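You operate a simulated robot arm through the tools that you are given. There is no shell and no other tool. Be economical: measure what you need, move in short steps, check, and stop when the job is done.

You are at the controls of a simulated robot arm. One attempt, no reset.

JOB
Glue the white top on the key in the jig and clamp it.
Fine: brush on a strip from the pot; brush back in the cup, lid back on; bar stays down, knob on HOLD. A coat counts when it lies all over at full strength: go over it till it gets no stronger.
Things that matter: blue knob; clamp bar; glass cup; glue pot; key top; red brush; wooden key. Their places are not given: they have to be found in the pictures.

The check looks at the end state, three seconds after you hand in, the way a careful person would. Anything else that was tipped, shoved, dropped, spilled or broken makes it a failure. Lids that push on must go on centred and level and be pressed home; caps that screw on are set level and turned clockwise until they are tight.

ROBOT AND FRAMES
A 7-joint arm with a two-finger parallel gripper, fixed in place. Base frame: the origin is at the foot of the arm, x ahead of it, y to its left, z up; the work surface is at about z = 0.78. Units: m, degrees, N and s.
With the tool pointing down near the work surface it reaches from about 0.22 to 0.68 m from the base axis. Its first joint turns from -66.0 to 66.0 degrees. Payload 2.4 kg.
Tool frame: the origin (TCP) lies between the finger pads and is the grasp point; the fingertips stand 0.03 m ahead of it; z points along the fingers, y is the line along which they close. Largest opening 0.094 m; finger width 0.028, thickness 0.01; the body of the gripper, 0.05 by 0.096 m, starts 0.055 m behind the TCP.
Orientation is that of the tool frame in the base frame, as a unit quaternion [x, y, z, w]. With the fingers straight down and closing along the base's y, the tool's x points along the base's -x, its y along +y and its z along -z.

CONTROLS
- The arm moves only by the tool servo_tool. Its argument "steps" is a list of rows, each a list of 7 numbers: the shift along the tool's x, y, z in mm, then the turn, a rotation vector about the tool's x, y, z in degrees, then the gripper command, from -1 (fully open) to 1 (shut), values between in proportion. In form: [[dx, dy, dz, ax, ay, az, hand], ...]. A call has 1 to 10 rows; each row is the pose to reach, as a shift and turn from the pose commanded when the call began, along the tool's axes at that moment. A row lasts 0.2 s, in which the tool goes at most 0.05 m and 8.6 degrees; a call with a longer step from one row to the next is refused whole, and so is a gripper value outside its range. A pose out of reach is approached as far as the arm can. The call stops where the force on the tool passes 80 N (or 10 N more than at its start, if that is more) or the arm is blocked; 0.2 s more then pass. Each finger travels about 0.153 m/s and halts on what it meets, pressing with about 33 N; the grip force reading is that of the motor and also rises with nothing between the fingers. The clock runs only during rows and for 0.2 s after the last one: add rows that repeat a pose to give the fingers time. The reply holds the time, the measured pose of the TCP, the force on the tool along the base axes, the opening and the grip force, in the units named above and with some noise, with the torque about the TCP (base axes, N m) and any sound that the robot's microphone picked up.
- Cameras (640 x 400 px; columns grow to the right, rows downward): "scene" is fixed at [0.025, 0.457, 1.4748]; the picture's right is [-0.82, -0.58, 0.00], its down [-0.24, 0.34, -0.91] and it looks along [0.52, -0.74, -0.42] (base axes); focal length 318 px, centre (320, 200). "wrist" rides on the gripper at [0.076, 0.014, -0.102] in the tool frame; the picture's right is [-0.18, 0.98, 0.00], its down [-0.75, -0.14, -0.64] and it looks along [-0.63, -0.12, 0.77] (tool axes); focal length 243 px, centre (320, 200).
- snapshot(camera): a new picture of that camera. The clock stands still meanwhile.
- probe_pixels(camera, pixels): for up to 12 pixels [column, row] of the newest picture of that camera ("zoom" is the newest enlarged one), the place [x, y, z] in the base frame of the surface seen there, good to about 0.002 m, but the place of the scene camera against the robot may be out by one fixed shift of up to 0.025 m in any direction. The clock stands still meanwhile.
- close_up(camera, box): a new picture of the part [left, top, right, bottom] of that camera's present view, enlarged. The clock stands still meanwhile.
- hand_in(): hands the job in; it is judged then, once.

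Go step by step. Measure first, check grasps and placings, and put right what went wrong. The budget is 80 turns and 34 pictures, counting those below and the enlarged ones. Unless the task says otherwise, let go and move clear before handing in.

The tools are called after ">>>" as a command line: name --pt "numbers of a row" for each row, then --argument value for the rest, lists and objects as JSON in quotes. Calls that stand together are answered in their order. servo_tool: Moves the arm, as the interface text tells. Its arguments: {"type":"object","properties":{"steps":{"type":"array"}},"required":["steps"]} The other tools are called the same way: snapshot (camera) takes a picture; probe_pixels (camera, pixels) gives the place of the surface under pixels of a picture; close_up (camera, box) takes an enlarged picture of a part of a camera's view; hand_in () hands the job in.

At the start:

```text
t: 0.0
ee_pos: [0.3542, -0.3055, 1.2333]
ee_rot: [0.001, 1.0, 0.0, 0.0]
force: [-0.1, 0.2, -0.5]
ft_torque: [-0.01, 0.0, 0.01]
opening: 0.0941
grip_force: 0.1
```

scene: 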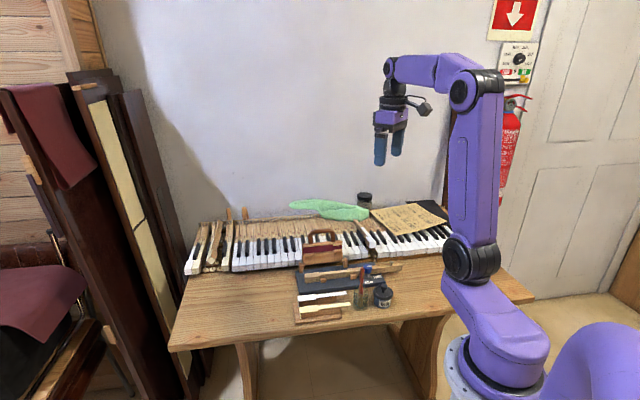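
wrist: 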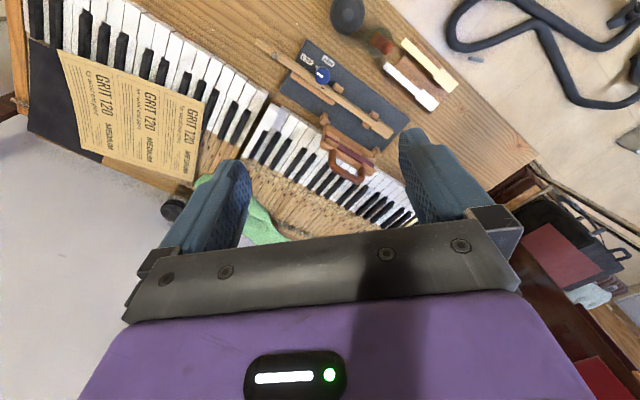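

The scene shows the jig, cup and pot near pixels (300-400, 230-320). I'll take enlarged views of that area.

>>> close_up --camera "scene" --box '[280, 220, 420, 330]'

>>> close_up --camera "wrist" --box '[240, 0, 480, 150]'

```text
3.64 times, centred on (350, 275) of scene
```

zoom: 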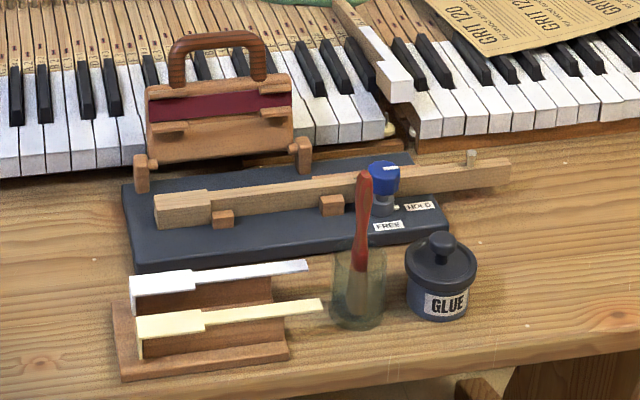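

```text
2.67 times, centred on (360, 75) of wrist
```

zoom: 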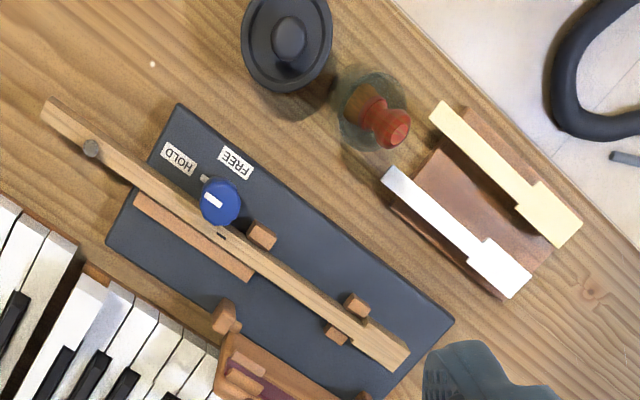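

The wrist zoom shows everything from above: lid (288,38), brush (385,125), white top (425,225)-(505,270), knob (220,200), key and clamp. I'll probe these.

>>> probe_pixels --camera "zoom" --pixels '[[288, 35], [397, 128], [362, 100], [388, 172], [478, 244], [490, 240], [529, 276], [512, 296], [221, 190], [392, 365], [360, 330], [60, 112]]'

>>> probe_pixels --camera "zoom" --pixels '[[409, 350], [388, 371], [369, 319], [355, 305], [335, 335], [262, 235], [92, 148], [178, 105], [452, 322], [108, 240], [160, 60], [440, 175]]'

```text
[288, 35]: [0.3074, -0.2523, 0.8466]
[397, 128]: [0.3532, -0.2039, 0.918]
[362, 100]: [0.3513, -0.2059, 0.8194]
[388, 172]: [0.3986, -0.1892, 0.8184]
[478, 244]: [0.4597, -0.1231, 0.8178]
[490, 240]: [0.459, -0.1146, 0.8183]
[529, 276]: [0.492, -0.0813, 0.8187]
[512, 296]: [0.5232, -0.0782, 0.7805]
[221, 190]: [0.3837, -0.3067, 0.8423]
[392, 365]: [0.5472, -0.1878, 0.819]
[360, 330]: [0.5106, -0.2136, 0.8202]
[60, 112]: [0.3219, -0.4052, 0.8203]
```

```text
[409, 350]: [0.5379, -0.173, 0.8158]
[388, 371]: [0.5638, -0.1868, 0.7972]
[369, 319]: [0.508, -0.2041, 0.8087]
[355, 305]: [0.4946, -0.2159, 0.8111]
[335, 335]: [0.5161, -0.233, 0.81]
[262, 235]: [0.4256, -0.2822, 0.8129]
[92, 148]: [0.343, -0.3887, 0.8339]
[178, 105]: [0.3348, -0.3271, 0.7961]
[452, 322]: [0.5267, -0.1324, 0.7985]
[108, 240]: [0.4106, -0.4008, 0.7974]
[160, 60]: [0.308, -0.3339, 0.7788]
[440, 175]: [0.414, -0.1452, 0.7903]
```

Items found; the key, tops and jig all lie along about 45° in x-y. I'll turn the tool 45° and lower it for a closer view of knob, bar and lid.

>>> servo_tool --pt "-4 4 33 0 0 -7.5 -1" --pt "-8 8 66 0 0 -15 -1" --pt "-13 12 100 0 0 -22.5 -1" --pt "-17 16 133 0 0 -30 -1" --pt "-21 20 166 0 0 -37.5 -1" --pt "-26 25 200 0 0 -45 -1" --pt "-26 25 200 0 0 -45 -1"

>>> snapshot --camera "wrist"

```text
t: 1.6
ee_pos: [0.3837, -0.2814, 1.0356]
ee_rot: [-0.383, 0.924, 0.001, 0.0]
force: [-0.7, 0.1, -0.1]
ft_torque: [0.0, 0.02, -0.01]
opening: 0.094
grip_force: 0.0
```

```text
29 pictures are left
```

wrist: 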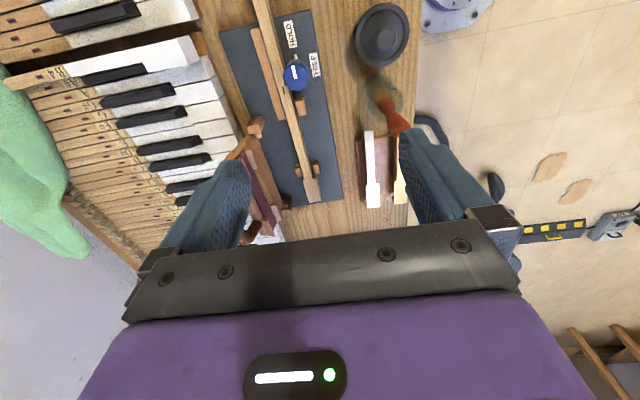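

The key now runs vertically in the picture. I'll enlarge the jig (220-340, 0-240) and the pot/cup/tops.

>>> close_up --camera "wrist" --box '[210, 10, 420, 141]'

>>> close_up --camera "wrist" --box '[220, 110, 412, 230]'

```text
3.05 times, centred on (315, 76) of wrist
```

zoom: 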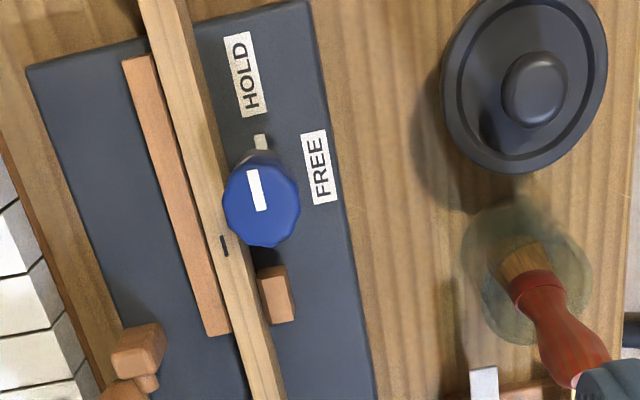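

```text
3.33 times, centred on (316, 170) of wrist
```

zoom: 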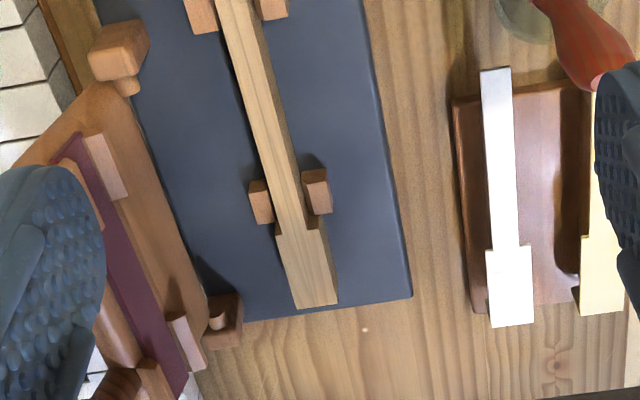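

Now I can see the key's head front (298-338, 305), shoulders (275-325, 230), and the top with a tick on the key at its tail end. I'll probe these accurately.

>>> probe_pixels --camera "zoom" --pixels '[[300, 303], [334, 299], [280, 240], [322, 233], [243, 100], [264, 95], [484, 75], [508, 73], [490, 253], [526, 247], [495, 321], [530, 318]]'

>>> probe_pixels --camera "zoom" --pixels '[[118, 35], [125, 85], [222, 305], [225, 335], [100, 165], [190, 345], [130, 240], [70, 150], [317, 190], [260, 200], [390, 290], [545, 290]]'

>>> close_up --camera "wrist" --box '[260, 0, 420, 100]'

```text
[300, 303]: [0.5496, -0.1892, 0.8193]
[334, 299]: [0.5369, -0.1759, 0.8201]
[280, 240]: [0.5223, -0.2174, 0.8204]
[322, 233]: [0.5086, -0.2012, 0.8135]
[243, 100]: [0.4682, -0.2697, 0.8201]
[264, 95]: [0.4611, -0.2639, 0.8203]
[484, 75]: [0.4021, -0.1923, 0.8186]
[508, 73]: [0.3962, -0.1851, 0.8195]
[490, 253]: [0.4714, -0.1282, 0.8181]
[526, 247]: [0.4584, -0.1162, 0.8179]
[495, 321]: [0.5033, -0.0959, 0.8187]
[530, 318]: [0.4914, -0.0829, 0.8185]
```

```text
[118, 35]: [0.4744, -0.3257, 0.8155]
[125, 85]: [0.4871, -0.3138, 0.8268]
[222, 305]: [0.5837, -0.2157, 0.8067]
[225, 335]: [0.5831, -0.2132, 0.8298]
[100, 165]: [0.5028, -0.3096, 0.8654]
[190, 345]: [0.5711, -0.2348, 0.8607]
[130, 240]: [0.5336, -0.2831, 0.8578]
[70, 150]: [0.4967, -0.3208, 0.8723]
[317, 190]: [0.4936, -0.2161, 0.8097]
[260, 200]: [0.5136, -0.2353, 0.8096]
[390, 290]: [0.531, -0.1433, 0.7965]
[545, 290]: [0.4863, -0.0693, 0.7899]
```

```text
4.00 times, centred on (340, 50) of wrist
```

zoom: 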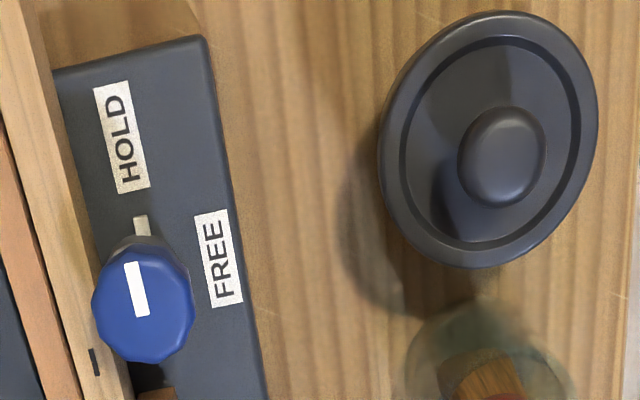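

The knob's white stripe (137,290) and its pointer (140,225) both point to HOLD, so the standing bar is probably locked. I'll probe knob, lid and pot edges.

>>> probe_pixels --camera "zoom" --pixels '[[140, 222], [137, 290], [100, 305], [188, 305], [145, 350], [122, 140], [219, 257], [500, 140], [470, 155], [540, 155], [490, 15], [485, 260]]'

>>> probe_pixels --camera "wrist" --pixels '[[375, 82], [385, 98], [398, 122], [404, 128], [392, 128], [391, 75], [362, 95], [402, 95], [380, 65], [385, 112], [298, 90], [284, 87]]'

>>> close_up --camera "scene" --box '[290, 220, 410, 295]'

```text
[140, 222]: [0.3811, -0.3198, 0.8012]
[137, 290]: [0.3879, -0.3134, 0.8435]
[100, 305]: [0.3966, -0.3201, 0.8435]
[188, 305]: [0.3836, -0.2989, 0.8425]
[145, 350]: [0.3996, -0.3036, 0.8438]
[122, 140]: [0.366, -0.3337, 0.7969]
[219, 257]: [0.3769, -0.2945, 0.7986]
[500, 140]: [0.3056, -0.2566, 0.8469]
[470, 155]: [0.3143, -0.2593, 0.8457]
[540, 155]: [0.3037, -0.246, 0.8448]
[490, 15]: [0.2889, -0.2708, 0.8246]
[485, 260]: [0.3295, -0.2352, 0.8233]
```

```text
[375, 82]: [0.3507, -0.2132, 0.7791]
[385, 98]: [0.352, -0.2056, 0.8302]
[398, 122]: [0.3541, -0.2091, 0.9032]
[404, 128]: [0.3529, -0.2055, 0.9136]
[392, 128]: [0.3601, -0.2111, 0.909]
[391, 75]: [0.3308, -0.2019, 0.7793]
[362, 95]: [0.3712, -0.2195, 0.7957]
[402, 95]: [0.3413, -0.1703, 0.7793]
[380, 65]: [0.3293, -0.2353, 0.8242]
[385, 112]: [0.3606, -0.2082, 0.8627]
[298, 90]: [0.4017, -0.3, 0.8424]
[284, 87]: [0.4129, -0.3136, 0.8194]
```

```text
5.33 times, centred on (350, 258) of scene
```

zoom: 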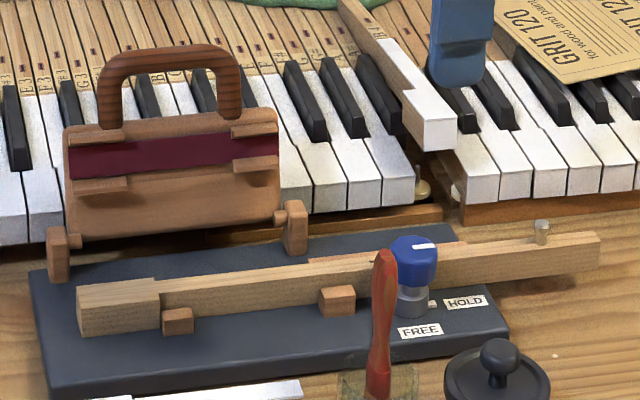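

The knob centre is about (0.390,-0.309), its top at z 0.843; FREE is a quarter turn clockwise from HOLD. I'll move above it, turned another 45° counter-clockwise so I can turn clockwise 90°.

>>> servo_tool --pt "3 -4 18 0 0 -7.5 0" --pt "5 -8 36 0 0 -15 0" --pt "8 -12 53 0 0 -22.5 0" --pt "10 -16 70 0 0 -30 0" --pt "12 -20 88 0 0 -37.5 0" --pt "14.7 -24.3 105 0 0 -45 0" --pt "14.7 -24.3 140 0 0 -45 0" --pt "14.7 -24.3 140 0 0 -45 0"

>>> snapshot --camera "wrist"

```text
t: 3.4
ee_pos: [0.389, -0.3072, 0.8938]
ee_rot: [0.708, -0.707, 0.001, 0.0]
force: [0.5, 0.4, -0.4]
ft_torque: [-0.01, 0.01, 0.0]
opening: 0.0472
grip_force: 0.1
```

```text
24 pictures are left
```

wrist: 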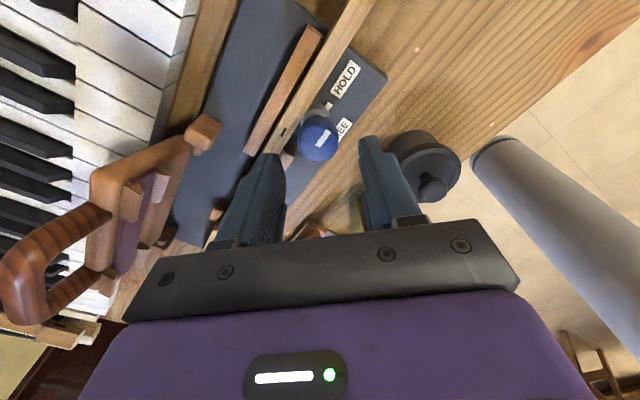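

The knob at (318,135) lies just ahead of the fingers. I'll refine its centre before going down.

>>> probe_pixels --camera "wrist" --pixels '[[302, 135], [336, 138], [320, 119], [316, 153], [322, 133], [318, 158], [284, 133], [327, 107], [430, 190]]'

```text
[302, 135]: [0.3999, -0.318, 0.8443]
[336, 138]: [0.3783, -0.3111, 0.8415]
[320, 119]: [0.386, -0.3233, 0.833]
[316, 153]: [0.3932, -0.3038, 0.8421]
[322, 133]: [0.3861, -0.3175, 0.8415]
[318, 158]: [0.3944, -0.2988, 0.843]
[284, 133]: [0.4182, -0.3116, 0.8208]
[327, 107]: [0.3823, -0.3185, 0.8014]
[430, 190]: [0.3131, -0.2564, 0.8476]
```

Centre about (0.390,-0.310). Descend to TCP z 0.857 and close on the knob.

>>> servo_tool --pt "3 -1 10 0 0 0 0" --pt "3 -1 20 0 0 0 0" --pt "3 -1 30 0 0 0 0" --pt "3 -1 36 0 0 0 0" --pt "3 -1 36 0 0 0 0.5" --pt "3 -1 36 0 0 0 1" --pt "3 -1 36 0 0 0 1"

```text
t: 5.0
ee_pos: [0.3911, -0.3119, 0.8556]
ee_rot: [0.708, -0.707, 0.003, 0.0]
force: [16.1, -0.1, 0.3]
ft_torque: [-0.43, -0.39, -0.08]
opening: 0.0278
grip_force: 33.1
```

Gripped at 28 mm with a small sideways load in +x, so I'll ease 1.5 mm that way and turn clockwise.

>>> servo_tool --pt "0 -1.5 0 0 0 0 1" --pt "0 -1.5 0 0 0 8 1" --pt "0 -1.5 0 0 0 16 1" --pt "0 -1.5 0 0 0 24 1" --pt "0 -1.5 0 0 0 32 1" --pt "0 -1.5 0 0 0 40 1" --pt "0 -1.5 0 0 0 48 1"

```text
t: 6.6
ee_pos: [0.3884, -0.3114, 0.8571]
ee_rot: [-0.357, 0.934, 0.003, -0.003]
force: [-1.7, 7.2, 0.1]
ft_torque: [0.41, -0.5, 0.04]
opening: 0.0281
grip_force: 33.0
```

It turned 48° smoothly. I'll continue to 90° and look.

>>> servo_tool --pt "0 0 0 0 0 8 1" --pt "0 0 0 0 0 16 1" --pt "0 0 0 0 0 24 1" --pt "0 0 0 0 0 32 1" --pt "0 0 0 0 0 40 1" --pt "0 0 0 0 0 44 1" --pt "0 0 0 0 0 44 1"

>>> close_up --camera "wrist" --box '[240, 50, 400, 150]'

```text
t: 8.2
ee_pos: [0.3893, -0.3107, 0.8567]
ee_rot: [0.018, 1.0, 0.001, 0.0]
force: [-6.0, 5.6, 0.7]
ft_torque: [0.12, 0.7, 0.3]
opening: 0.0279
grip_force: 33.0
```

```text
4.00 times, centred on (320, 100) of wrist
```

zoom: 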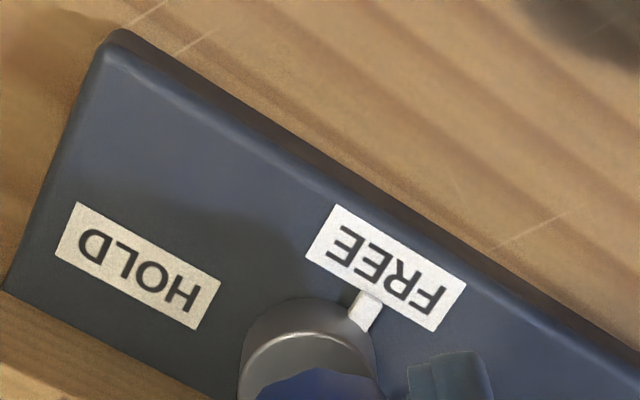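

The pointer now stands on FREE. I'll release, rise, and move over the pot lid with the fingers closing across the key direction.

>>> servo_tool --pt "0 0 0 0 0 0 0" --pt "0 0 -45 0 0 0 0" --pt "0 0 -80 0 0 0 0" --pt "20 14 -80 0 0 -8 0" --pt "40 27 -80 0 0 -16 0" --pt "55 38 -80 0 0 -24 0" --pt "70 48 -80 0 0 -32 0" --pt "82 55 -80 0 0 -40 0" --pt "82 55 -70 0 0 -47 0" --pt "82 55 -60 0 0 -47 0"

>>> snapshot --camera "wrist"

```text
t: 10.4
ee_pos: [0.3114, -0.2544, 0.9161]
ee_rot: [-0.383, 0.924, 0.0, 0.0]
force: [0.2, -0.1, -0.2]
ft_torque: [0.0, 0.0, -0.02]
opening: 0.0471
grip_force: 0.0
```

```text
22 pictures are left
```

wrist: 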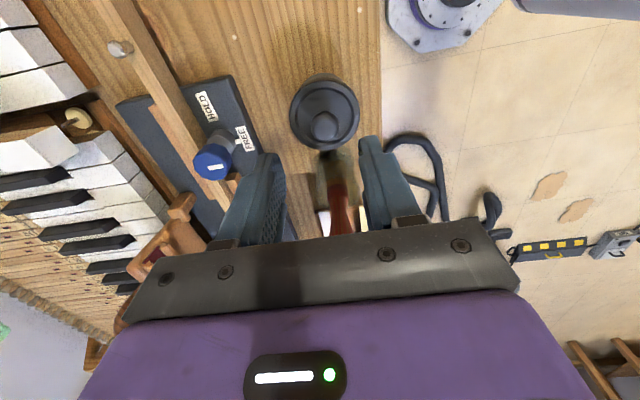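

The lid's grip is at (323,125). I'll probe it and the free table area above it for parking the lid.

>>> probe_pixels --camera "wrist" --pixels '[[311, 124], [335, 124], [323, 113], [323, 135], [290, 105], [359, 105], [325, 76], [300, 40], [300, 10], [380, 40], [320, 60], [340, 165]]'

```text
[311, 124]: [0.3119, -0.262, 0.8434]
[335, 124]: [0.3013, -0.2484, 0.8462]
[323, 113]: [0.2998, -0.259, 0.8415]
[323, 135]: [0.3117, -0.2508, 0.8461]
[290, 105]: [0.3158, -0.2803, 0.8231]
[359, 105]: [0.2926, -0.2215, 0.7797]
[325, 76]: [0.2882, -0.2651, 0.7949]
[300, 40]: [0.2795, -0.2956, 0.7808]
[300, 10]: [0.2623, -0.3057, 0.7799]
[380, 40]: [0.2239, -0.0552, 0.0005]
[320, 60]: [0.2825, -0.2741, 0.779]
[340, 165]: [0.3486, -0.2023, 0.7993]
```

Lid grip centre about (0.308,-0.254). Descend, close, and read the grip.

>>> servo_tool --pt "2.5 2.5 20 0 0 0 0" --pt "2.5 2.5 40 0 0 0 0" --pt "2.5 2.5 54 0 0 0 0" --pt "2.5 2.5 58 0 0 0 0" --pt "2.5 2.5 58 0 0 0 0.5" --pt "2.5 2.5 58 0 0 0 1" --pt "2.5 2.5 58 0 0 0 1"

```text
t: 12.0
ee_pos: [0.3058, -0.2542, 0.8575]
ee_rot: [-0.383, 0.924, -0.001, 0.0]
force: [0.2, 0.5, 0.6]
ft_torque: [-0.03, 0.02, -0.01]
opening: 0.0174
grip_force: 33.2
heard: snap
```

Gripped at 17 mm with a "snap" heard. I'll lift slowly and watch the force.

>>> servo_tool --pt "0 0 -3 0 0 0 1" --pt "0 0 -8 0 0 0 1" --pt "0 0 -15 0 0 0 1" --pt "0 0 -15 0 0 0 1"

>>> close_up --camera "scene" --box '[330, 230, 426, 320]'

```text
t: 13.0
ee_pos: [0.3059, -0.2547, 0.873]
ee_rot: [-0.382, 0.924, 0.0, -0.001]
force: [-0.8, 0.1, 0.6]
ft_torque: [-0.03, 0.01, -0.01]
opening: 0.0176
grip_force: 32.8
```

```text
4.44 times, centred on (378, 275) of scene
```

zoom: 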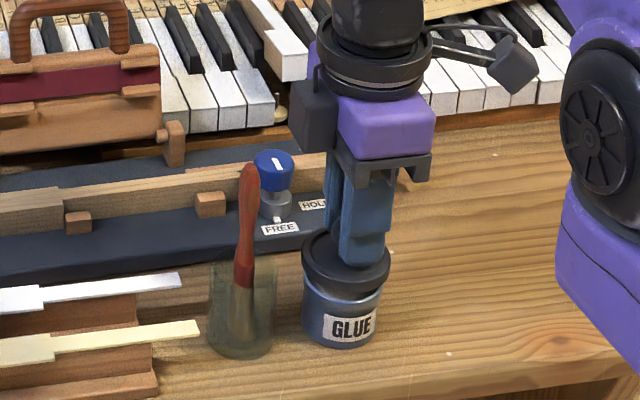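

The lid came off freely (pot stays). I'll park it on the bare table about 96 mm further along -u, lowering gently.

>>> servo_tool --pt "0 0 -40 0 0 0 1" --pt "30 0 -40 0 0 0 1" --pt "65 0 -40 0 0 0 1" --pt "96 0 -40 0 0 0 1" --pt "96 0 -5 0 0 0 1" --pt "96 0 25 0 0 0 1" --pt "96 0 35 0 0 0 1" --pt "96 0 38 0 0 0 1" --pt "96 0 38 0 0 0 1"

```text
t: 15.0
ee_pos: [0.2385, -0.3209, 0.8355]
ee_rot: [-0.383, 0.924, -0.001, 0.0]
force: [-0.3, 0.7, -0.4]
ft_torque: [0.0, -0.01, -0.02]
opening: 0.0176
grip_force: 33.1
```

Not yet touching the table; I'll lower in small steps until contact.

>>> servo_tool --pt "0 0 3 0 0 0 1" --pt "0 0 6 0 0 0 1" --pt "0 0 9 0 0 0 1" --pt "0 0 12 0 0 0 1"

```text
t: 16.0
ee_pos: [0.2378, -0.3205, 0.8226]
ee_rot: [-0.383, 0.924, 0.0, 0.0]
force: [0.8, 0.4, 0.1]
ft_torque: [-0.01, 0.02, 0.01]
opening: 0.0177
grip_force: 33.1
```

>>> servo_tool --pt "0 0 2 0 0 0 1" --pt "0 0 4 0 0 0 1" --pt "0 0 6 0 0 0 1"

>>> close_up --camera "scene" --box '[340, 240, 440, 305]'

```text
t: 16.9
ee_pos: [0.2394, -0.322, 0.8189]
ee_rot: [-0.383, 0.924, 0.0, 0.0]
force: [-2.3, 4.8, 23.2]
ft_torque: [0.1, 0.12, 0.04]
opening: 0.0189
grip_force: 33.2
stopped in row 3: the force on the tool passed its limit at 83 N (the readings are from after the stop); the commanded pose is now the measured one
```

```text
6.15 times, centred on (390, 272) of scene
```

zoom: 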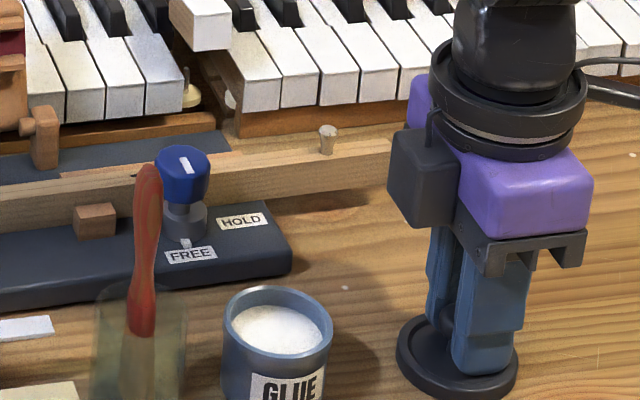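

The lid sits on the table; the pot shows white glue near the rim. I'll release, rise, and move short of the brush to look at it.

>>> servo_tool --pt "0 0 0 0 0 0 0" --pt "0 0 0 0 0 0 -0.2" --pt "0 0 -45 0 0 0 0" --pt "0 0 -90 0 0 0 0" --pt "0 0 -135 0 0 0 0" --pt "-40 0 -156 0 0 0 0" --pt "-80 0 -156 0 0 0 0" --pt "-112 0 -156 0 0 0 0" --pt "-112 0 -156 0 0 0 0"

>>> snapshot --camera "wrist"

```text
t: 18.9
ee_pos: [0.3216, -0.2413, 0.9755]
ee_rot: [-0.382, 0.924, -0.002, 0.001]
force: [0.0, 0.1, -0.5]
ft_torque: [-0.02, 0.0, 0.0]
opening: 0.0474
grip_force: 0.1
```

```text
19 pictures are left
```

wrist: 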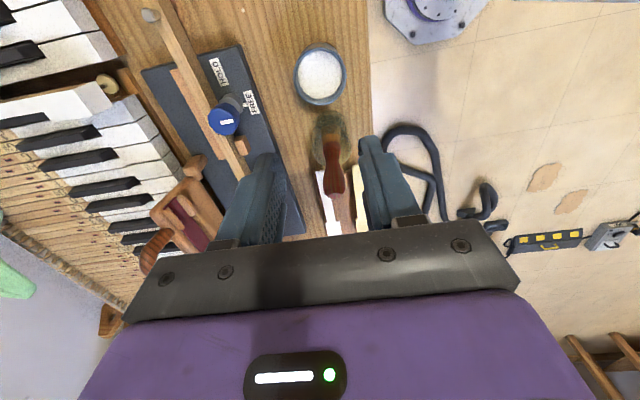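

The brush (330,130-190) and the open pot (320,75) are in view; I'll probe both.

>>> probe_pixels --camera "wrist" --pixels '[[333, 188], [334, 175], [332, 160], [330, 147], [327, 132], [320, 72], [295, 73], [345, 73], [320, 46], [320, 102], [347, 150], [325, 112]]'

>>> close_up --camera "wrist" --box '[272, 35, 400, 200]'

```text
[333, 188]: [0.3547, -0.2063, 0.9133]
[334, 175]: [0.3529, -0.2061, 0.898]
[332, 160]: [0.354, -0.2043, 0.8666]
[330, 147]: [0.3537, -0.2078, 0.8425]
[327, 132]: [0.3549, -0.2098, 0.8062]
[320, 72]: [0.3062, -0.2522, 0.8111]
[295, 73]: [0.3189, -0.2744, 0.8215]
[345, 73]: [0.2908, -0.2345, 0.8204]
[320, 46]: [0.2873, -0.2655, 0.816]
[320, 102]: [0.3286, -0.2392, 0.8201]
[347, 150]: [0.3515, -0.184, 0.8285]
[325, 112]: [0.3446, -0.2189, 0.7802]
```

```text
2.42 times, centred on (336, 118) of wrist
```

zoom: 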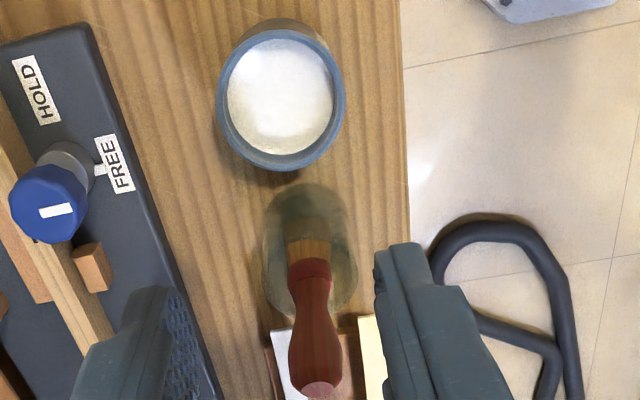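

The brush stands upright at (0.354,-0.207), handle top 0.918; pot rim 0.820, glue at about 0.811. I'll go over it, down to z 0.893 and grip.

>>> servo_tool --pt "-24 0.6 0 0 0 0 0" --pt "-47 1.3 0 0 0 0 0" --pt "-47 1.3 30 0 0 0 0" --pt "-47 1.3 60 0 0 0 0" --pt "-47 1.3 82 0 0 0 0" --pt "-47 1.3 82 0 0 0 0.4" --pt "-47 1.3 82 0 0 0 0.7" --pt "-47 1.3 82 0 0 0 1" --pt "-47 1.3 82 0 0 0 1"

```text
t: 20.9
ee_pos: [0.3521, -0.2068, 0.8949]
ee_rot: [-0.383, 0.924, -0.002, 0.001]
force: [-0.6, 0.0, 0.0]
ft_torque: [0.01, -0.02, 0.02]
opening: 0.0219
grip_force: 33.3
```

Gripped the handle (22 mm). Lift straight up 85 mm, then over the pot.

>>> servo_tool --pt "0 0 -10 0 0 0 1" --pt "0 0 -30 0 0 0 1" --pt "0 0 -55 0 0 0 1" --pt "0 0 -85 0 0 0 1" --pt "30 0.5 -85 0 0 0 1" --pt "65 1.4 -85 0 0 0 1" --pt "65 1.4 -85 0 0 0 1"

>>> close_up --camera "scene" --box '[320, 215, 420, 310]'

```text
t: 22.5
ee_pos: [0.3002, -0.2542, 0.9774]
ee_rot: [-0.382, 0.924, -0.002, -0.001]
force: [0.0, -0.4, 0.1]
ft_torque: [0.0, 0.03, 0.02]
opening: 0.0219
grip_force: 33.2
```

```text
4.21 times, centred on (370, 262) of scene
```

zoom: 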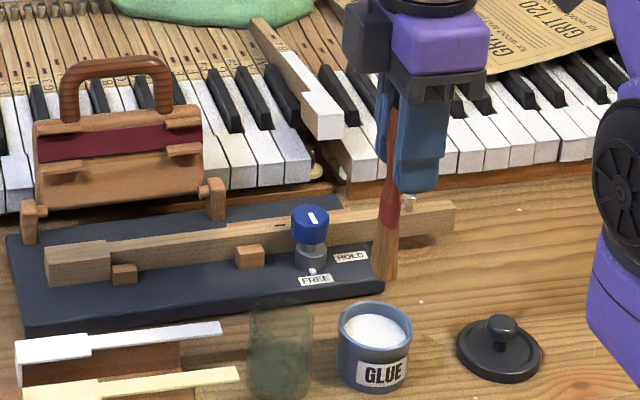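

The brush hangs over the pot. I'll probe bristle tip (387,276) and the pot rim in this same picture to line them up relative to each other.

>>> probe_pixels --camera "zoom" --pixels '[[387, 276], [384, 262], [388, 240], [388, 215], [390, 190], [340, 328], [410, 333], [376, 304], [374, 352], [372, 330], [311, 212], [499, 322]]'

```text
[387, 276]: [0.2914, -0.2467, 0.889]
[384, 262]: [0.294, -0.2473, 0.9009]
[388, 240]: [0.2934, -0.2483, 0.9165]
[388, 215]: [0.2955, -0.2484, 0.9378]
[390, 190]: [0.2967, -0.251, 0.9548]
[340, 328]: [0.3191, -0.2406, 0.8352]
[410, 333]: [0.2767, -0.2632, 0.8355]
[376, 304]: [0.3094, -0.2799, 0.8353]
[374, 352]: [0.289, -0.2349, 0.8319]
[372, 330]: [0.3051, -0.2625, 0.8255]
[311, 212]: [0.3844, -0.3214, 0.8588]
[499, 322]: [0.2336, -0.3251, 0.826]
```

Relative to the pot, the bristle tip is about 5 mm off-centre toward +n, and the tip sits 103 mm below the TCP. I'll correct and dip 11 mm into the glue, then lift slowly.

>>> servo_tool --pt "0 -5 20 0 0 0 1" --pt "0 -5 45 0 0 0 1" --pt "0 -5 62 0 0 0 1" --pt "0 -5 74 0 0 0 1" --pt "0 -5 74 0 0 0 1" --pt "0 -5 74 0 0 0 1" --pt "0 -5 60 0 0 0 1" --pt "0 -5 40 0 0 0 1" --pt "0 -5 10 0 0 0 1" --pt "0 -5 10 0 0 0 1"

>>> close_up --camera "scene" --box '[330, 225, 420, 310]'

```text
t: 24.7
ee_pos: [0.3055, -0.2577, 0.9665]
ee_rot: [-0.383, 0.924, -0.002, 0.0]
force: [-0.3, 0.7, 0.5]
ft_torque: [0.02, 0.0, 0.0]
opening: 0.0218
grip_force: 33.2
```

```text
4.71 times, centred on (375, 268) of scene
```

zoom: 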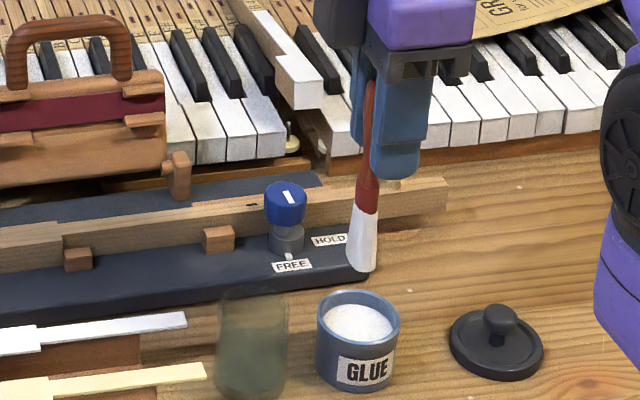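

The bristles are now loaded white. I'll probe tip, the key's tick (255,204), and key points to fix the stroke line in this picture.

>>> probe_pixels --camera "zoom" --pixels '[[361, 266], [360, 245], [366, 200], [369, 150], [255, 204], [62, 243], [64, 236], [180, 208], [395, 183], [283, 205], [186, 320], [36, 335]]'

>>> close_up --camera "scene" --box '[285, 260, 355, 310]'

```text
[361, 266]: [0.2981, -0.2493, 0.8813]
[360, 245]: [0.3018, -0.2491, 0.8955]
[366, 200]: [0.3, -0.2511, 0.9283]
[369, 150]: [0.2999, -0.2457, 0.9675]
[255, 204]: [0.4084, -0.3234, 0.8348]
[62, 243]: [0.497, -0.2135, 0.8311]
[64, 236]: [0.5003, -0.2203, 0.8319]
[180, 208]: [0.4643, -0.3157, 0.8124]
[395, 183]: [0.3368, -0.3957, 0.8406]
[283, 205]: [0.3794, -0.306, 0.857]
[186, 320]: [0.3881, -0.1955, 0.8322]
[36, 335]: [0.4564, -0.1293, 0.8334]
```

```text
8.00 times, centred on (320, 285) of scene
```

zoom: 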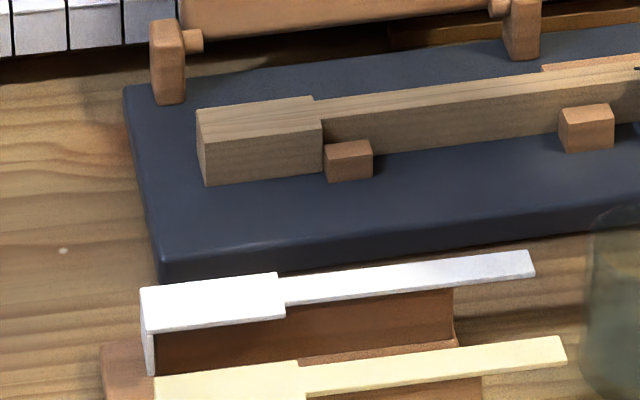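

The white top is about 143 mm long including a front lip, so the strip to coat runs about 142 mm back from the key's front. I'll carry the brush over the key and check the tip's alignment in the wrist view.

>>> servo_tool --pt "-15 -20 0 0 0 0 1" --pt "-30 -40 0 0 0 0 1" --pt "-45 -60 0 0 0 0 1" --pt "-60 -80 0 0 0 0 1" --pt "-75 -100 0 0 0 0 1" --pt "-88 -118 0 0 0 0 1" --pt "-88 -118 20 0 0 0 1" --pt "-88 -118 35 0 0 0 1" --pt "-88 -118 35 0 0 0 1"

>>> close_up --camera "wrist" --box '[240, 60, 400, 240]'

```text
t: 26.7
ee_pos: [0.4528, -0.2783, 0.9343]
ee_rot: [-0.383, 0.924, -0.001, 0.001]
force: [0.4, 0.1, -0.3]
ft_torque: [-0.01, -0.01, 0.01]
opening: 0.0217
grip_force: 32.8
```

```text
2.22 times, centred on (320, 150) of wrist
```

zoom: 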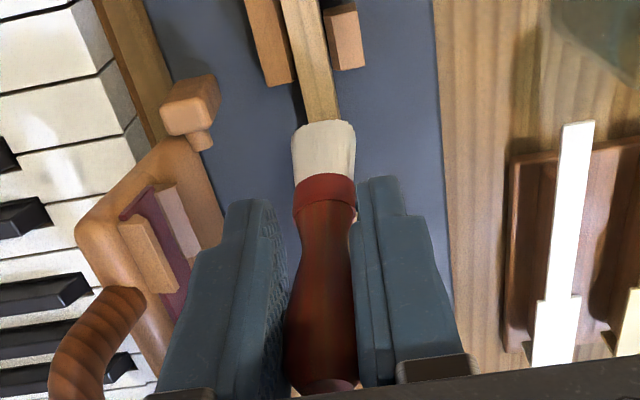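

The bristle tip (323,123) appears right over the key. I'll probe tip and key edges.

>>> probe_pixels --camera "zoom" --pixels '[[300, 130], [323, 127], [350, 130], [300, 115], [318, 116], [336, 116], [300, 60], [325, 60], [325, 150], [128, 310], [110, 290], [190, 120]]'

```text
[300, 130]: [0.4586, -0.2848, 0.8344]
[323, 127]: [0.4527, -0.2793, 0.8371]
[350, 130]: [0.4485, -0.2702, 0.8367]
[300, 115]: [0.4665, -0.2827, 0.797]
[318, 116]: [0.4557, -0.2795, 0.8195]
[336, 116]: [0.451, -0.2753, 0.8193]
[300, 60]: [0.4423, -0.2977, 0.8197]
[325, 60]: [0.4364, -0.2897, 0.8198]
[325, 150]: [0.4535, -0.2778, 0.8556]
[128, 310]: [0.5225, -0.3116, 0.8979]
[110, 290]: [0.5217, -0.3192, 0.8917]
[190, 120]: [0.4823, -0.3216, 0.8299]
```

Bristle centre is within 1.5 mm of the key's centreline, tip about 14 mm above it. I'll lower gently at the tail end and read the force.

>>> servo_tool --pt "6 -1.3 5 0 0 0 1" --pt "12 -1.3 10 0 0 0 1" --pt "12 -1.3 14 0 0 0 1" --pt "12 -1.3 15.5 0 0 0 1" --pt "12 -1.3 17 0 0 0 1"

```text
t: 27.9
ee_pos: [0.4453, -0.2884, 0.9189]
ee_rot: [-0.383, 0.924, -0.003, 0.002]
force: [1.5, 2.3, 27.7]
ft_torque: [0.44, -0.15, 0.05]
opening: 0.0219
grip_force: 33.3
```

Contact with 28 N; I'll ease up about 1 mm and stroke forward along the key.

>>> servo_tool --pt "0 0 -1 0 0 0 1" --pt "-15 0 -1 0 0 0 1" --pt "-30 0 -1 0 0 0 1" --pt "-45 0 -1 0 0 0 1" --pt "-60 0 -1 0 0 0 1" --pt "-75 0 -1 0 0 0 1" --pt "-90 0 -1 0 0 0 1" --pt "-105 1 -1 0 0 0 1" --pt "-120 2 -1 0 0 0 1" --pt "-136 3 -1 0 0 0 1"

>>> close_up --camera "wrist" --box '[220, 0, 400, 220]'

```text
t: 30.1
ee_pos: [0.5372, -0.1876, 0.9166]
ee_rot: [-0.383, 0.924, -0.001, 0.001]
force: [-0.1, -3.3, 3.0]
ft_torque: [-0.32, -0.04, 0.03]
opening: 0.0217
grip_force: 33.1
```

```text
1.82 times, centred on (310, 110) of wrist
```

zoom: 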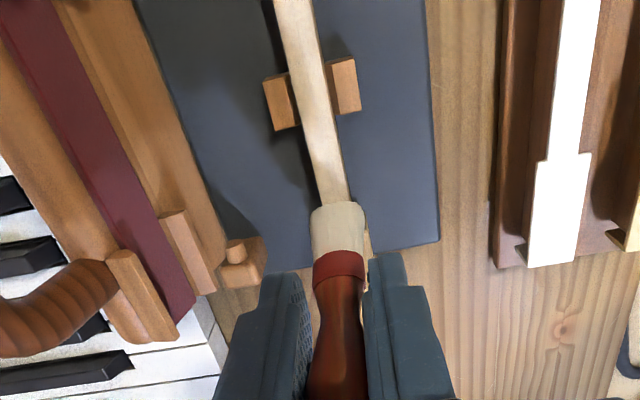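

A first, pale coat lies along the key. I'll cover the wider head with two overlapping lanes.

>>> servo_tool --pt "0 4.5 0.5 0 0 0 1" --pt "15 4.5 0.5 0 0 0 1" --pt "30 4.5 0.5 0 0 0 1" --pt "42 3 0.5 0 0 0 1" --pt "42 -1 0.5 0 0 0 1" --pt "25 -1 0.5 0 0 0 1" --pt "10 -1 0.5 0 0 0 1" --pt "0 -1 0.5 0 0 0 1" --pt "0 4.5 0.5 0 0 0 1" --pt "15 4.5 0.5 0 0 0 1"

```text
t: 32.3
ee_pos: [0.5235, -0.1965, 0.9162]
ee_rot: [-0.383, 0.924, -0.001, 0.0]
force: [0.9, 1.2, 2.4]
ft_torque: [0.08, -0.06, 0.0]
opening: 0.0216
grip_force: 32.2
```

Now a stroke back to the tail.

>>> servo_tool --pt "14 -1 0 0 0 0 1" --pt "27 -4 0 0 0 0 1" --pt "38 -7.5 0 0 0 0 1" --pt "50 -7.5 0 0 0 0 1" --pt "64 -7.5 0 0 0 0 1" --pt "78 -7.5 0 0 0 0 1" --pt "92 -7.5 0 0 0 0 1" --pt "106 -7.5 0 0 0 0 1" --pt "123 -7.5 0 0 0 0 1" --pt "123 -7.5 -30 0 0 0 1"

>>> close_up --camera "scene" --box '[290, 250, 390, 312]'

```text
t: 34.5
ee_pos: [0.4412, -0.288, 0.9488]
ee_rot: [-0.383, 0.924, 0.0, 0.001]
force: [-0.2, -0.4, 0.4]
ft_torque: [-0.01, 0.0, 0.01]
opening: 0.0217
grip_force: 33.2
```

```text
6.40 times, centred on (340, 281) of scene
```

zoom: 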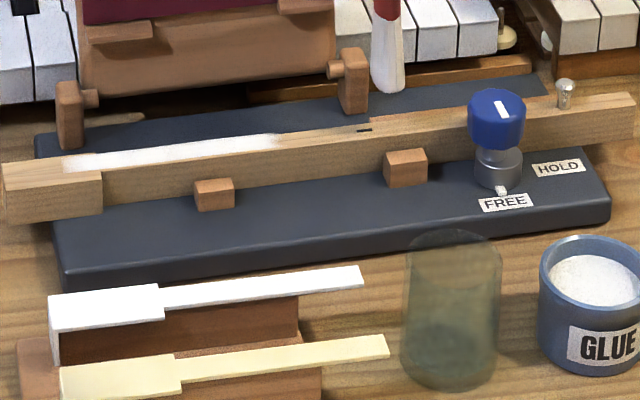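

The strip is white from (70,163) to (275,137) but the head's front 34 mm is bare; the brush likely ran dry there. I'll dip again.

>>> servo_tool --pt "0 0 -20 0 0 0 1" --pt "19 30 -20 0 0 0 1" --pt "38 60 -20 0 0 0 1" --pt "57 90 -20 0 0 0 1" --pt "74.5 117.4 -20 0 0 0 1" --pt "74.5 117.4 10 0 0 0 1" --pt "74.5 117.4 35 0 0 0 1" --pt "74.5 117.4 46 0 0 0 1" --pt "74.5 117.4 46 0 0 0 1" --pt "74.5 117.4 46 0 0 0 1"

```text
t: 36.7
ee_pos: [0.304, -0.2584, 0.8982]
ee_rot: [-0.382, 0.924, -0.001, 0.001]
force: [1.1, 0.0, -0.6]
ft_torque: [-0.01, 0.0, -0.01]
opening: 0.0215
grip_force: 32.6
```

Loaded again; lift and go across over the key, then along to the head.

>>> servo_tool --pt "0 0 -20 0 0 0 1" --pt "0 0 -45 0 0 0 1" --pt "0 0 -72 0 0 0 1" --pt "-30 -35 -72 0 0 0 1" --pt "-65 -75 -72 0 0 0 1" --pt "-105 -115 -72 0 0 0 1" --pt "-145 -115 -72 0 0 0 1" --pt "-185 -115 -72 0 0 0 1" --pt "-214 -115 -72 0 0 0 1" --pt "-214 -115 -40 0 0 0 1"

>>> close_up --camera "wrist" --box '[220, 0, 400, 220]'

```text
refused: row 5 steps farther than a row can; nothing moved
```

```text
1.82 times, centred on (310, 110) of wrist
```

zoom: 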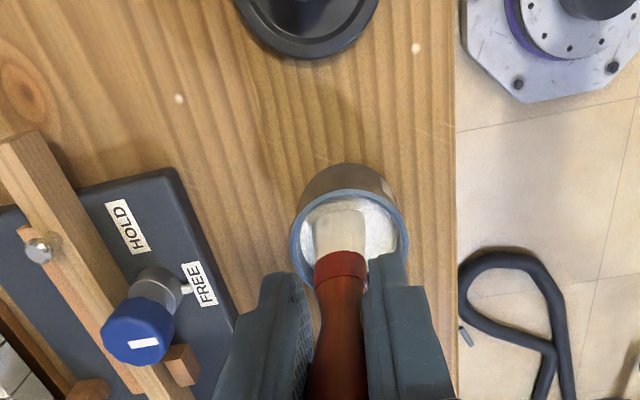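

The row step was too long; nothing moved, and the brush is well centred in the pot. Resending with shorter steps.

>>> servo_tool --pt "0 0 -20 0 0 0 1" --pt "0 0 -45 0 0 0 1" --pt "0 0 -72 0 0 0 1" --pt "-25 -29 -72 0 0 0 1" --pt "-50 -58 -72 0 0 0 1" --pt "-75 -87 -72 0 0 0 1" --pt "-100 -115 -72 0 0 0 1" --pt "-140 -115 -72 0 0 0 1" --pt "-180 -115 -72 0 0 0 1" --pt "-214 -115 -72 0 0 0 1"

```text
t: 38.9
ee_pos: [0.5412, -0.1857, 0.9707]
ee_rot: [-0.384, 0.923, -0.001, 0.001]
force: [-0.7, 0.2, -0.2]
ft_torque: [0.01, 0.01, -0.01]
opening: 0.022
grip_force: 32.7
```

In position over the head's front. Lower to the brushing height and coat the head in lanes.

>>> servo_tool --pt "0 0.8 30 0 0 0 1" --pt "0 0.8 50 0 0 0 1" --pt "0 0.8 54.5 0 0 0 1" --pt "15 0.8 54.5 0 0 0 1" --pt "30 0.8 54.5 0 0 0 1" --pt "45 0.8 54.5 0 0 0 1" --pt "45 5.5 54.5 0 0 0 1" --pt "30 5.5 54.5 0 0 0 1" --pt "15 5.5 54.5 0 0 0 1" --pt "0 5.5 54.5 0 0 0 1"

>>> close_up --camera "scene" --box '[280, 250, 380, 312]'

```text
t: 41.1
ee_pos: [0.5379, -0.186, 0.9184]
ee_rot: [-0.383, 0.924, -0.001, 0.001]
force: [0.2, 0.2, 0.3]
ft_torque: [-0.02, -0.01, 0.02]
opening: 0.0215
grip_force: 33.2
```

```text
6.40 times, centred on (330, 281) of scene
```

zoom: 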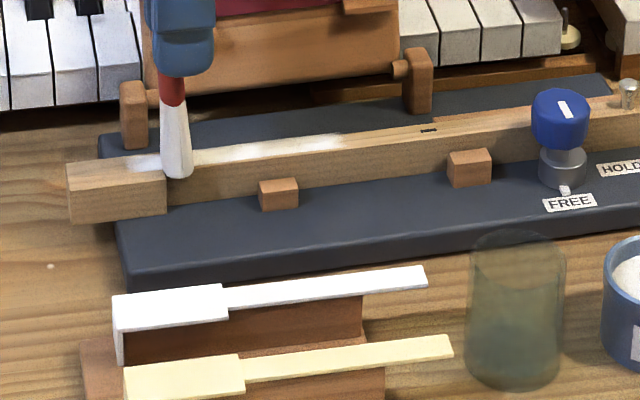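

The scene now shows the key slid forward about 45 mm (its front at (68,185) overhangs the plate edge): the knob evidently holds the key, and my stroke pushed it. I'll put the brush back in the cup, push the key back against its block, set HOLD, then coat again.

>>> servo_tool --pt "0 0 -33 0 0 0 1" --pt "0 0 -68 0 0 0 1" --pt "25 20 -68 0 0 0 1" --pt "50 40 -68 0 0 0 1" --pt "75 60 -68 0 0 0 1" --pt "100 80 -68 0 0 0 1" --pt "125 100 -68 0 0 0 1" --pt "146 116.7 -68 0 0 0 1" --pt "146 116.7 -68 0 0 0 1"

>>> close_up --camera "wrist" --box '[220, 0, 400, 220]'

```text
t: 43.1
ee_pos: [0.3486, -0.206, 0.9856]
ee_rot: [-0.384, 0.923, -0.001, 0.001]
force: [0.0, -0.8, -0.1]
ft_torque: [0.01, -0.02, 0.01]
opening: 0.0217
grip_force: 33.3
```

```text
1.82 times, centred on (310, 110) of wrist
```

zoom: 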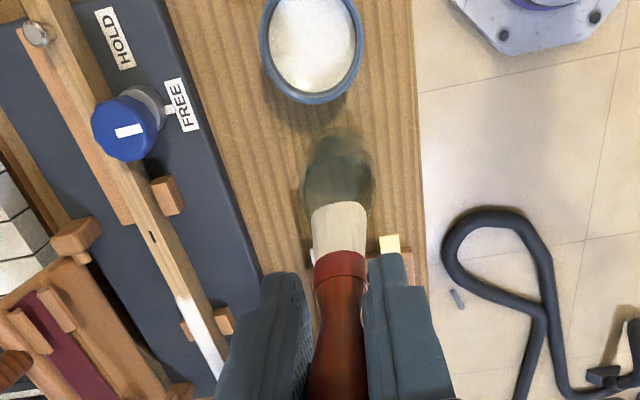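

The brush is above the cup (338,180). Lowering gently to near the original height.

>>> servo_tool --pt "-1.5 -1 25 0 0 0 1" --pt "-1.5 -1 45 0 0 0 1" --pt "-1.5 -1 60 0 0 0 1" --pt "-1.5 -1 75 0 0 0 1" --pt "-1.5 -1 84 0 0 0 1" --pt "-1.5 -1 88 0 0 0 1"

```text
t: 44.5
ee_pos: [0.3515, -0.2056, 0.8963]
ee_rot: [-0.383, 0.924, -0.001, 0.001]
force: [0.1, 0.0, 0.3]
ft_torque: [0.01, 0.0, 0.01]
opening: 0.0218
grip_force: 32.6
```

Nearly seated; lower 2 mm more, release, and rise clear.

>>> servo_tool --pt "0 0 2 0 0 0 1" --pt "0 0 2 0 0 0 0.6" --pt "0 0 2 0 0 0 0.2" --pt "0 0 2 0 0 0 0" --pt "0 0 -30 0 0 0 0" --pt "0 0 -70 0 0 0 0" --pt "0 0 -95 0 0 0 0" --pt "-30 -20 -95 0 0 0 1" --pt "-60 -45 -95 0 0 0 1" --pt "-100 -70 -95 0 0 0 1"

>>> snapshot --camera "wrist"

```text
t: 46.7
ee_pos: [0.4714, -0.1834, 0.9931]
ee_rot: [-0.383, 0.924, -0.002, 0.001]
force: [-0.1, 1.1, -1.0]
ft_torque: [-0.03, -0.01, -0.03]
opening: 0.0001
grip_force: 33.3
```

```text
8 pictures are left
```

wrist: 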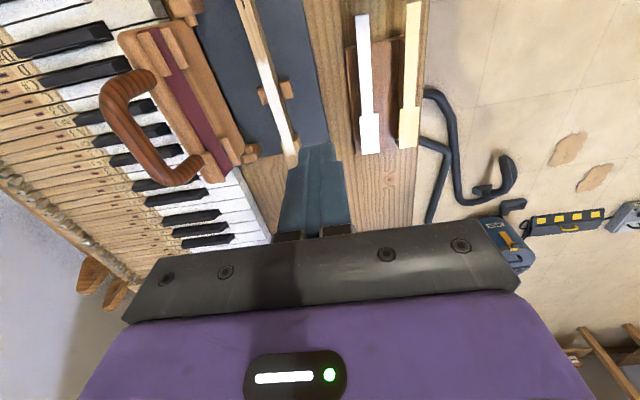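

The key head (290,150) is partly behind the fingers; I'll probe it, the coat, the blocks and the white top's corners in this picture.

>>> probe_pixels --camera "wrist" --pixels '[[292, 163], [284, 135], [296, 140], [272, 90], [286, 90], [359, 18], [367, 18], [361, 112], [377, 115], [363, 150], [379, 151], [263, 95]]'

```text
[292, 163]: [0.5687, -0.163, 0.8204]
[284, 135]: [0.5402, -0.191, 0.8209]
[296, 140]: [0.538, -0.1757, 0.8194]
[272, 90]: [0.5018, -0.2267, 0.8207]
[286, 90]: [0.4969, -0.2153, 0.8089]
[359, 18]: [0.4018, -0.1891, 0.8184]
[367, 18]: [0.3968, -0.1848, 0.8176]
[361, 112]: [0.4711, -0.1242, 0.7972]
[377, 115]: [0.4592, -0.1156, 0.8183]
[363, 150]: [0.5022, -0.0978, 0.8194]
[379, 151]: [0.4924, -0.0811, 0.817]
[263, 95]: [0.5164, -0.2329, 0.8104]
```

Key front is now near x+y = 0.412-0.43. I'll go in front of it with closed fingers and down to its level.

>>> servo_tool --pt "-45 -17 0 0 0 0 1" --pt "-90 -34 0 0 0 0 1" --pt "-139 -50 0 0 0 0 1" --pt "-139 -50 40 0 0 0 1" --pt "-139 -50 85 0 0 0 1" --pt "-139 -50 130 0 0 0 1" --pt "-139 -50 156 0 0 0 1" --pt "-139 -50 156 0 0 0 1"

```text
refused: row 3 steps farther than a row can; nothing moved
```

>>> servo_tool --pt "-40 -14 0 0 0 0 1" --pt "-75 -27 0 0 0 0 1" --pt "-110 -40 0 0 0 0 1" --pt "-139 -50 0 0 0 0 1" --pt "-139 -50 40 0 0 0 1" --pt "-139 -50 85 0 0 0 1" --pt "-139 -50 130 0 0 0 1" --pt "-139 -50 156 0 0 0 1" --pt "-139 -50 156 0 0 0 1"

```text
t: 48.7
ee_pos: [0.6062, -0.1208, 0.8345]
ee_rot: [-0.382, 0.924, -0.002, 0.001]
force: [0.7, -0.7, 0.8]
ft_torque: [0.0, 0.03, 0.01]
opening: 0.0002
grip_force: 33.0
```

Now push the key back along its axis to just short of its old place.

>>> servo_tool --pt "12 0 0 0 0 0 1" --pt "24 0 0 0 0 0 1" --pt "36 0 0 0 0 0 1" --pt "48 0 0 0 0 0 1" --pt "56 0 0 0 0 0 1" --pt "62 0 0 0 0 0 1" --pt "65 0 0 0 0 0 1"

```text
t: 50.3
ee_pos: [0.5597, -0.1687, 0.8367]
ee_rot: [-0.382, 0.924, -0.001, 0.001]
force: [0.7, 0.6, 0.5]
ft_torque: [0.01, -0.02, -0.01]
opening: 0.0
grip_force: 33.3
```

Light resistance only; continue in small steps until it meets the block.

>>> servo_tool --pt "1.5 0 0 0 0 0 1" --pt "3 0 0 0 0 0 1" --pt "4.5 0 0 0 0 0 1" --pt "6 0 0 0 0 0 1" --pt "7 0 0 0 0 0 1"

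>>> close_up --camera "scene" --box '[280, 245, 392, 315]'

```text
t: 51.5
ee_pos: [0.555, -0.1707, 0.8362]
ee_rot: [-0.384, 0.923, -0.001, 0.001]
force: [6.2, 8.5, -2.8]
ft_torque: [0.2, -0.16, -0.03]
opening: 0.0
grip_force: 33.2
```

```text
5.71 times, centred on (336, 280) of scene
```

zoom: 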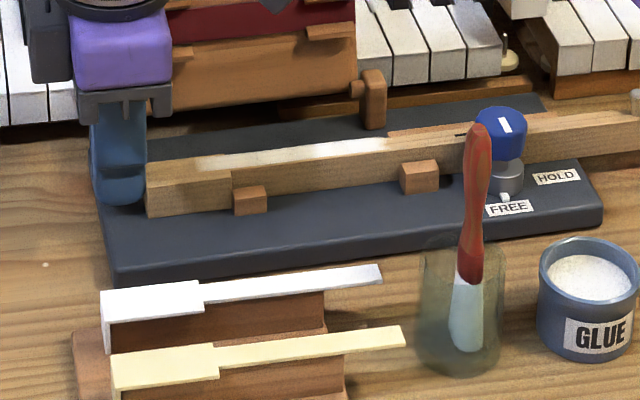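

The shoulder rests on the block again with 10 N, matching the old position. Back off, rise, and head for the knob.

>>> servo_tool --pt "-12 0 0 0 0 0 1" --pt "-12 0 -40 0 0 0 1" --pt "-12 0 -80 0 0 0 0" --pt "25 3 -80 0 0 8 0" --pt "60 5 -80 0 0 16 0" --pt "95 8 -80 0 0 24 0" --pt "130 11 -80 0 0 32 0" --pt "165 14 -80 0 0 40 0" --pt "200 17 -80 0 0 47 0" --pt "216 18 -80 0 0 47 0"

```text
t: 53.7
ee_pos: [0.3881, -0.3154, 0.9196]
ee_rot: [0.019, 1.0, -0.001, 0.0]
force: [0.7, -0.3, 0.2]
ft_torque: [0.01, 0.0, 0.0]
opening: 0.0468
grip_force: 0.0
```

Descend onto the knob and grip it.

>>> servo_tool --pt "-1.5 4.5 20 0 0 0 0" --pt "-1.5 4.5 40 0 0 0 0" --pt "-1.5 4.5 58 0 0 0 0" --pt "-1.5 4.5 63 0 0 0 0" --pt "-1.5 4.5 63 0 0 0 0.5" --pt "-1.5 4.5 63 0 0 0 1" --pt "-1.5 4.5 63 0 0 0 1"

```text
t: 55.3
ee_pos: [0.3902, -0.3098, 0.8545]
ee_rot: [0.018, 1.0, -0.003, 0.003]
force: [-3.1, -19.7, 0.9]
ft_torque: [-0.46, 0.24, -0.07]
opening: 0.0279
grip_force: 33.3
```

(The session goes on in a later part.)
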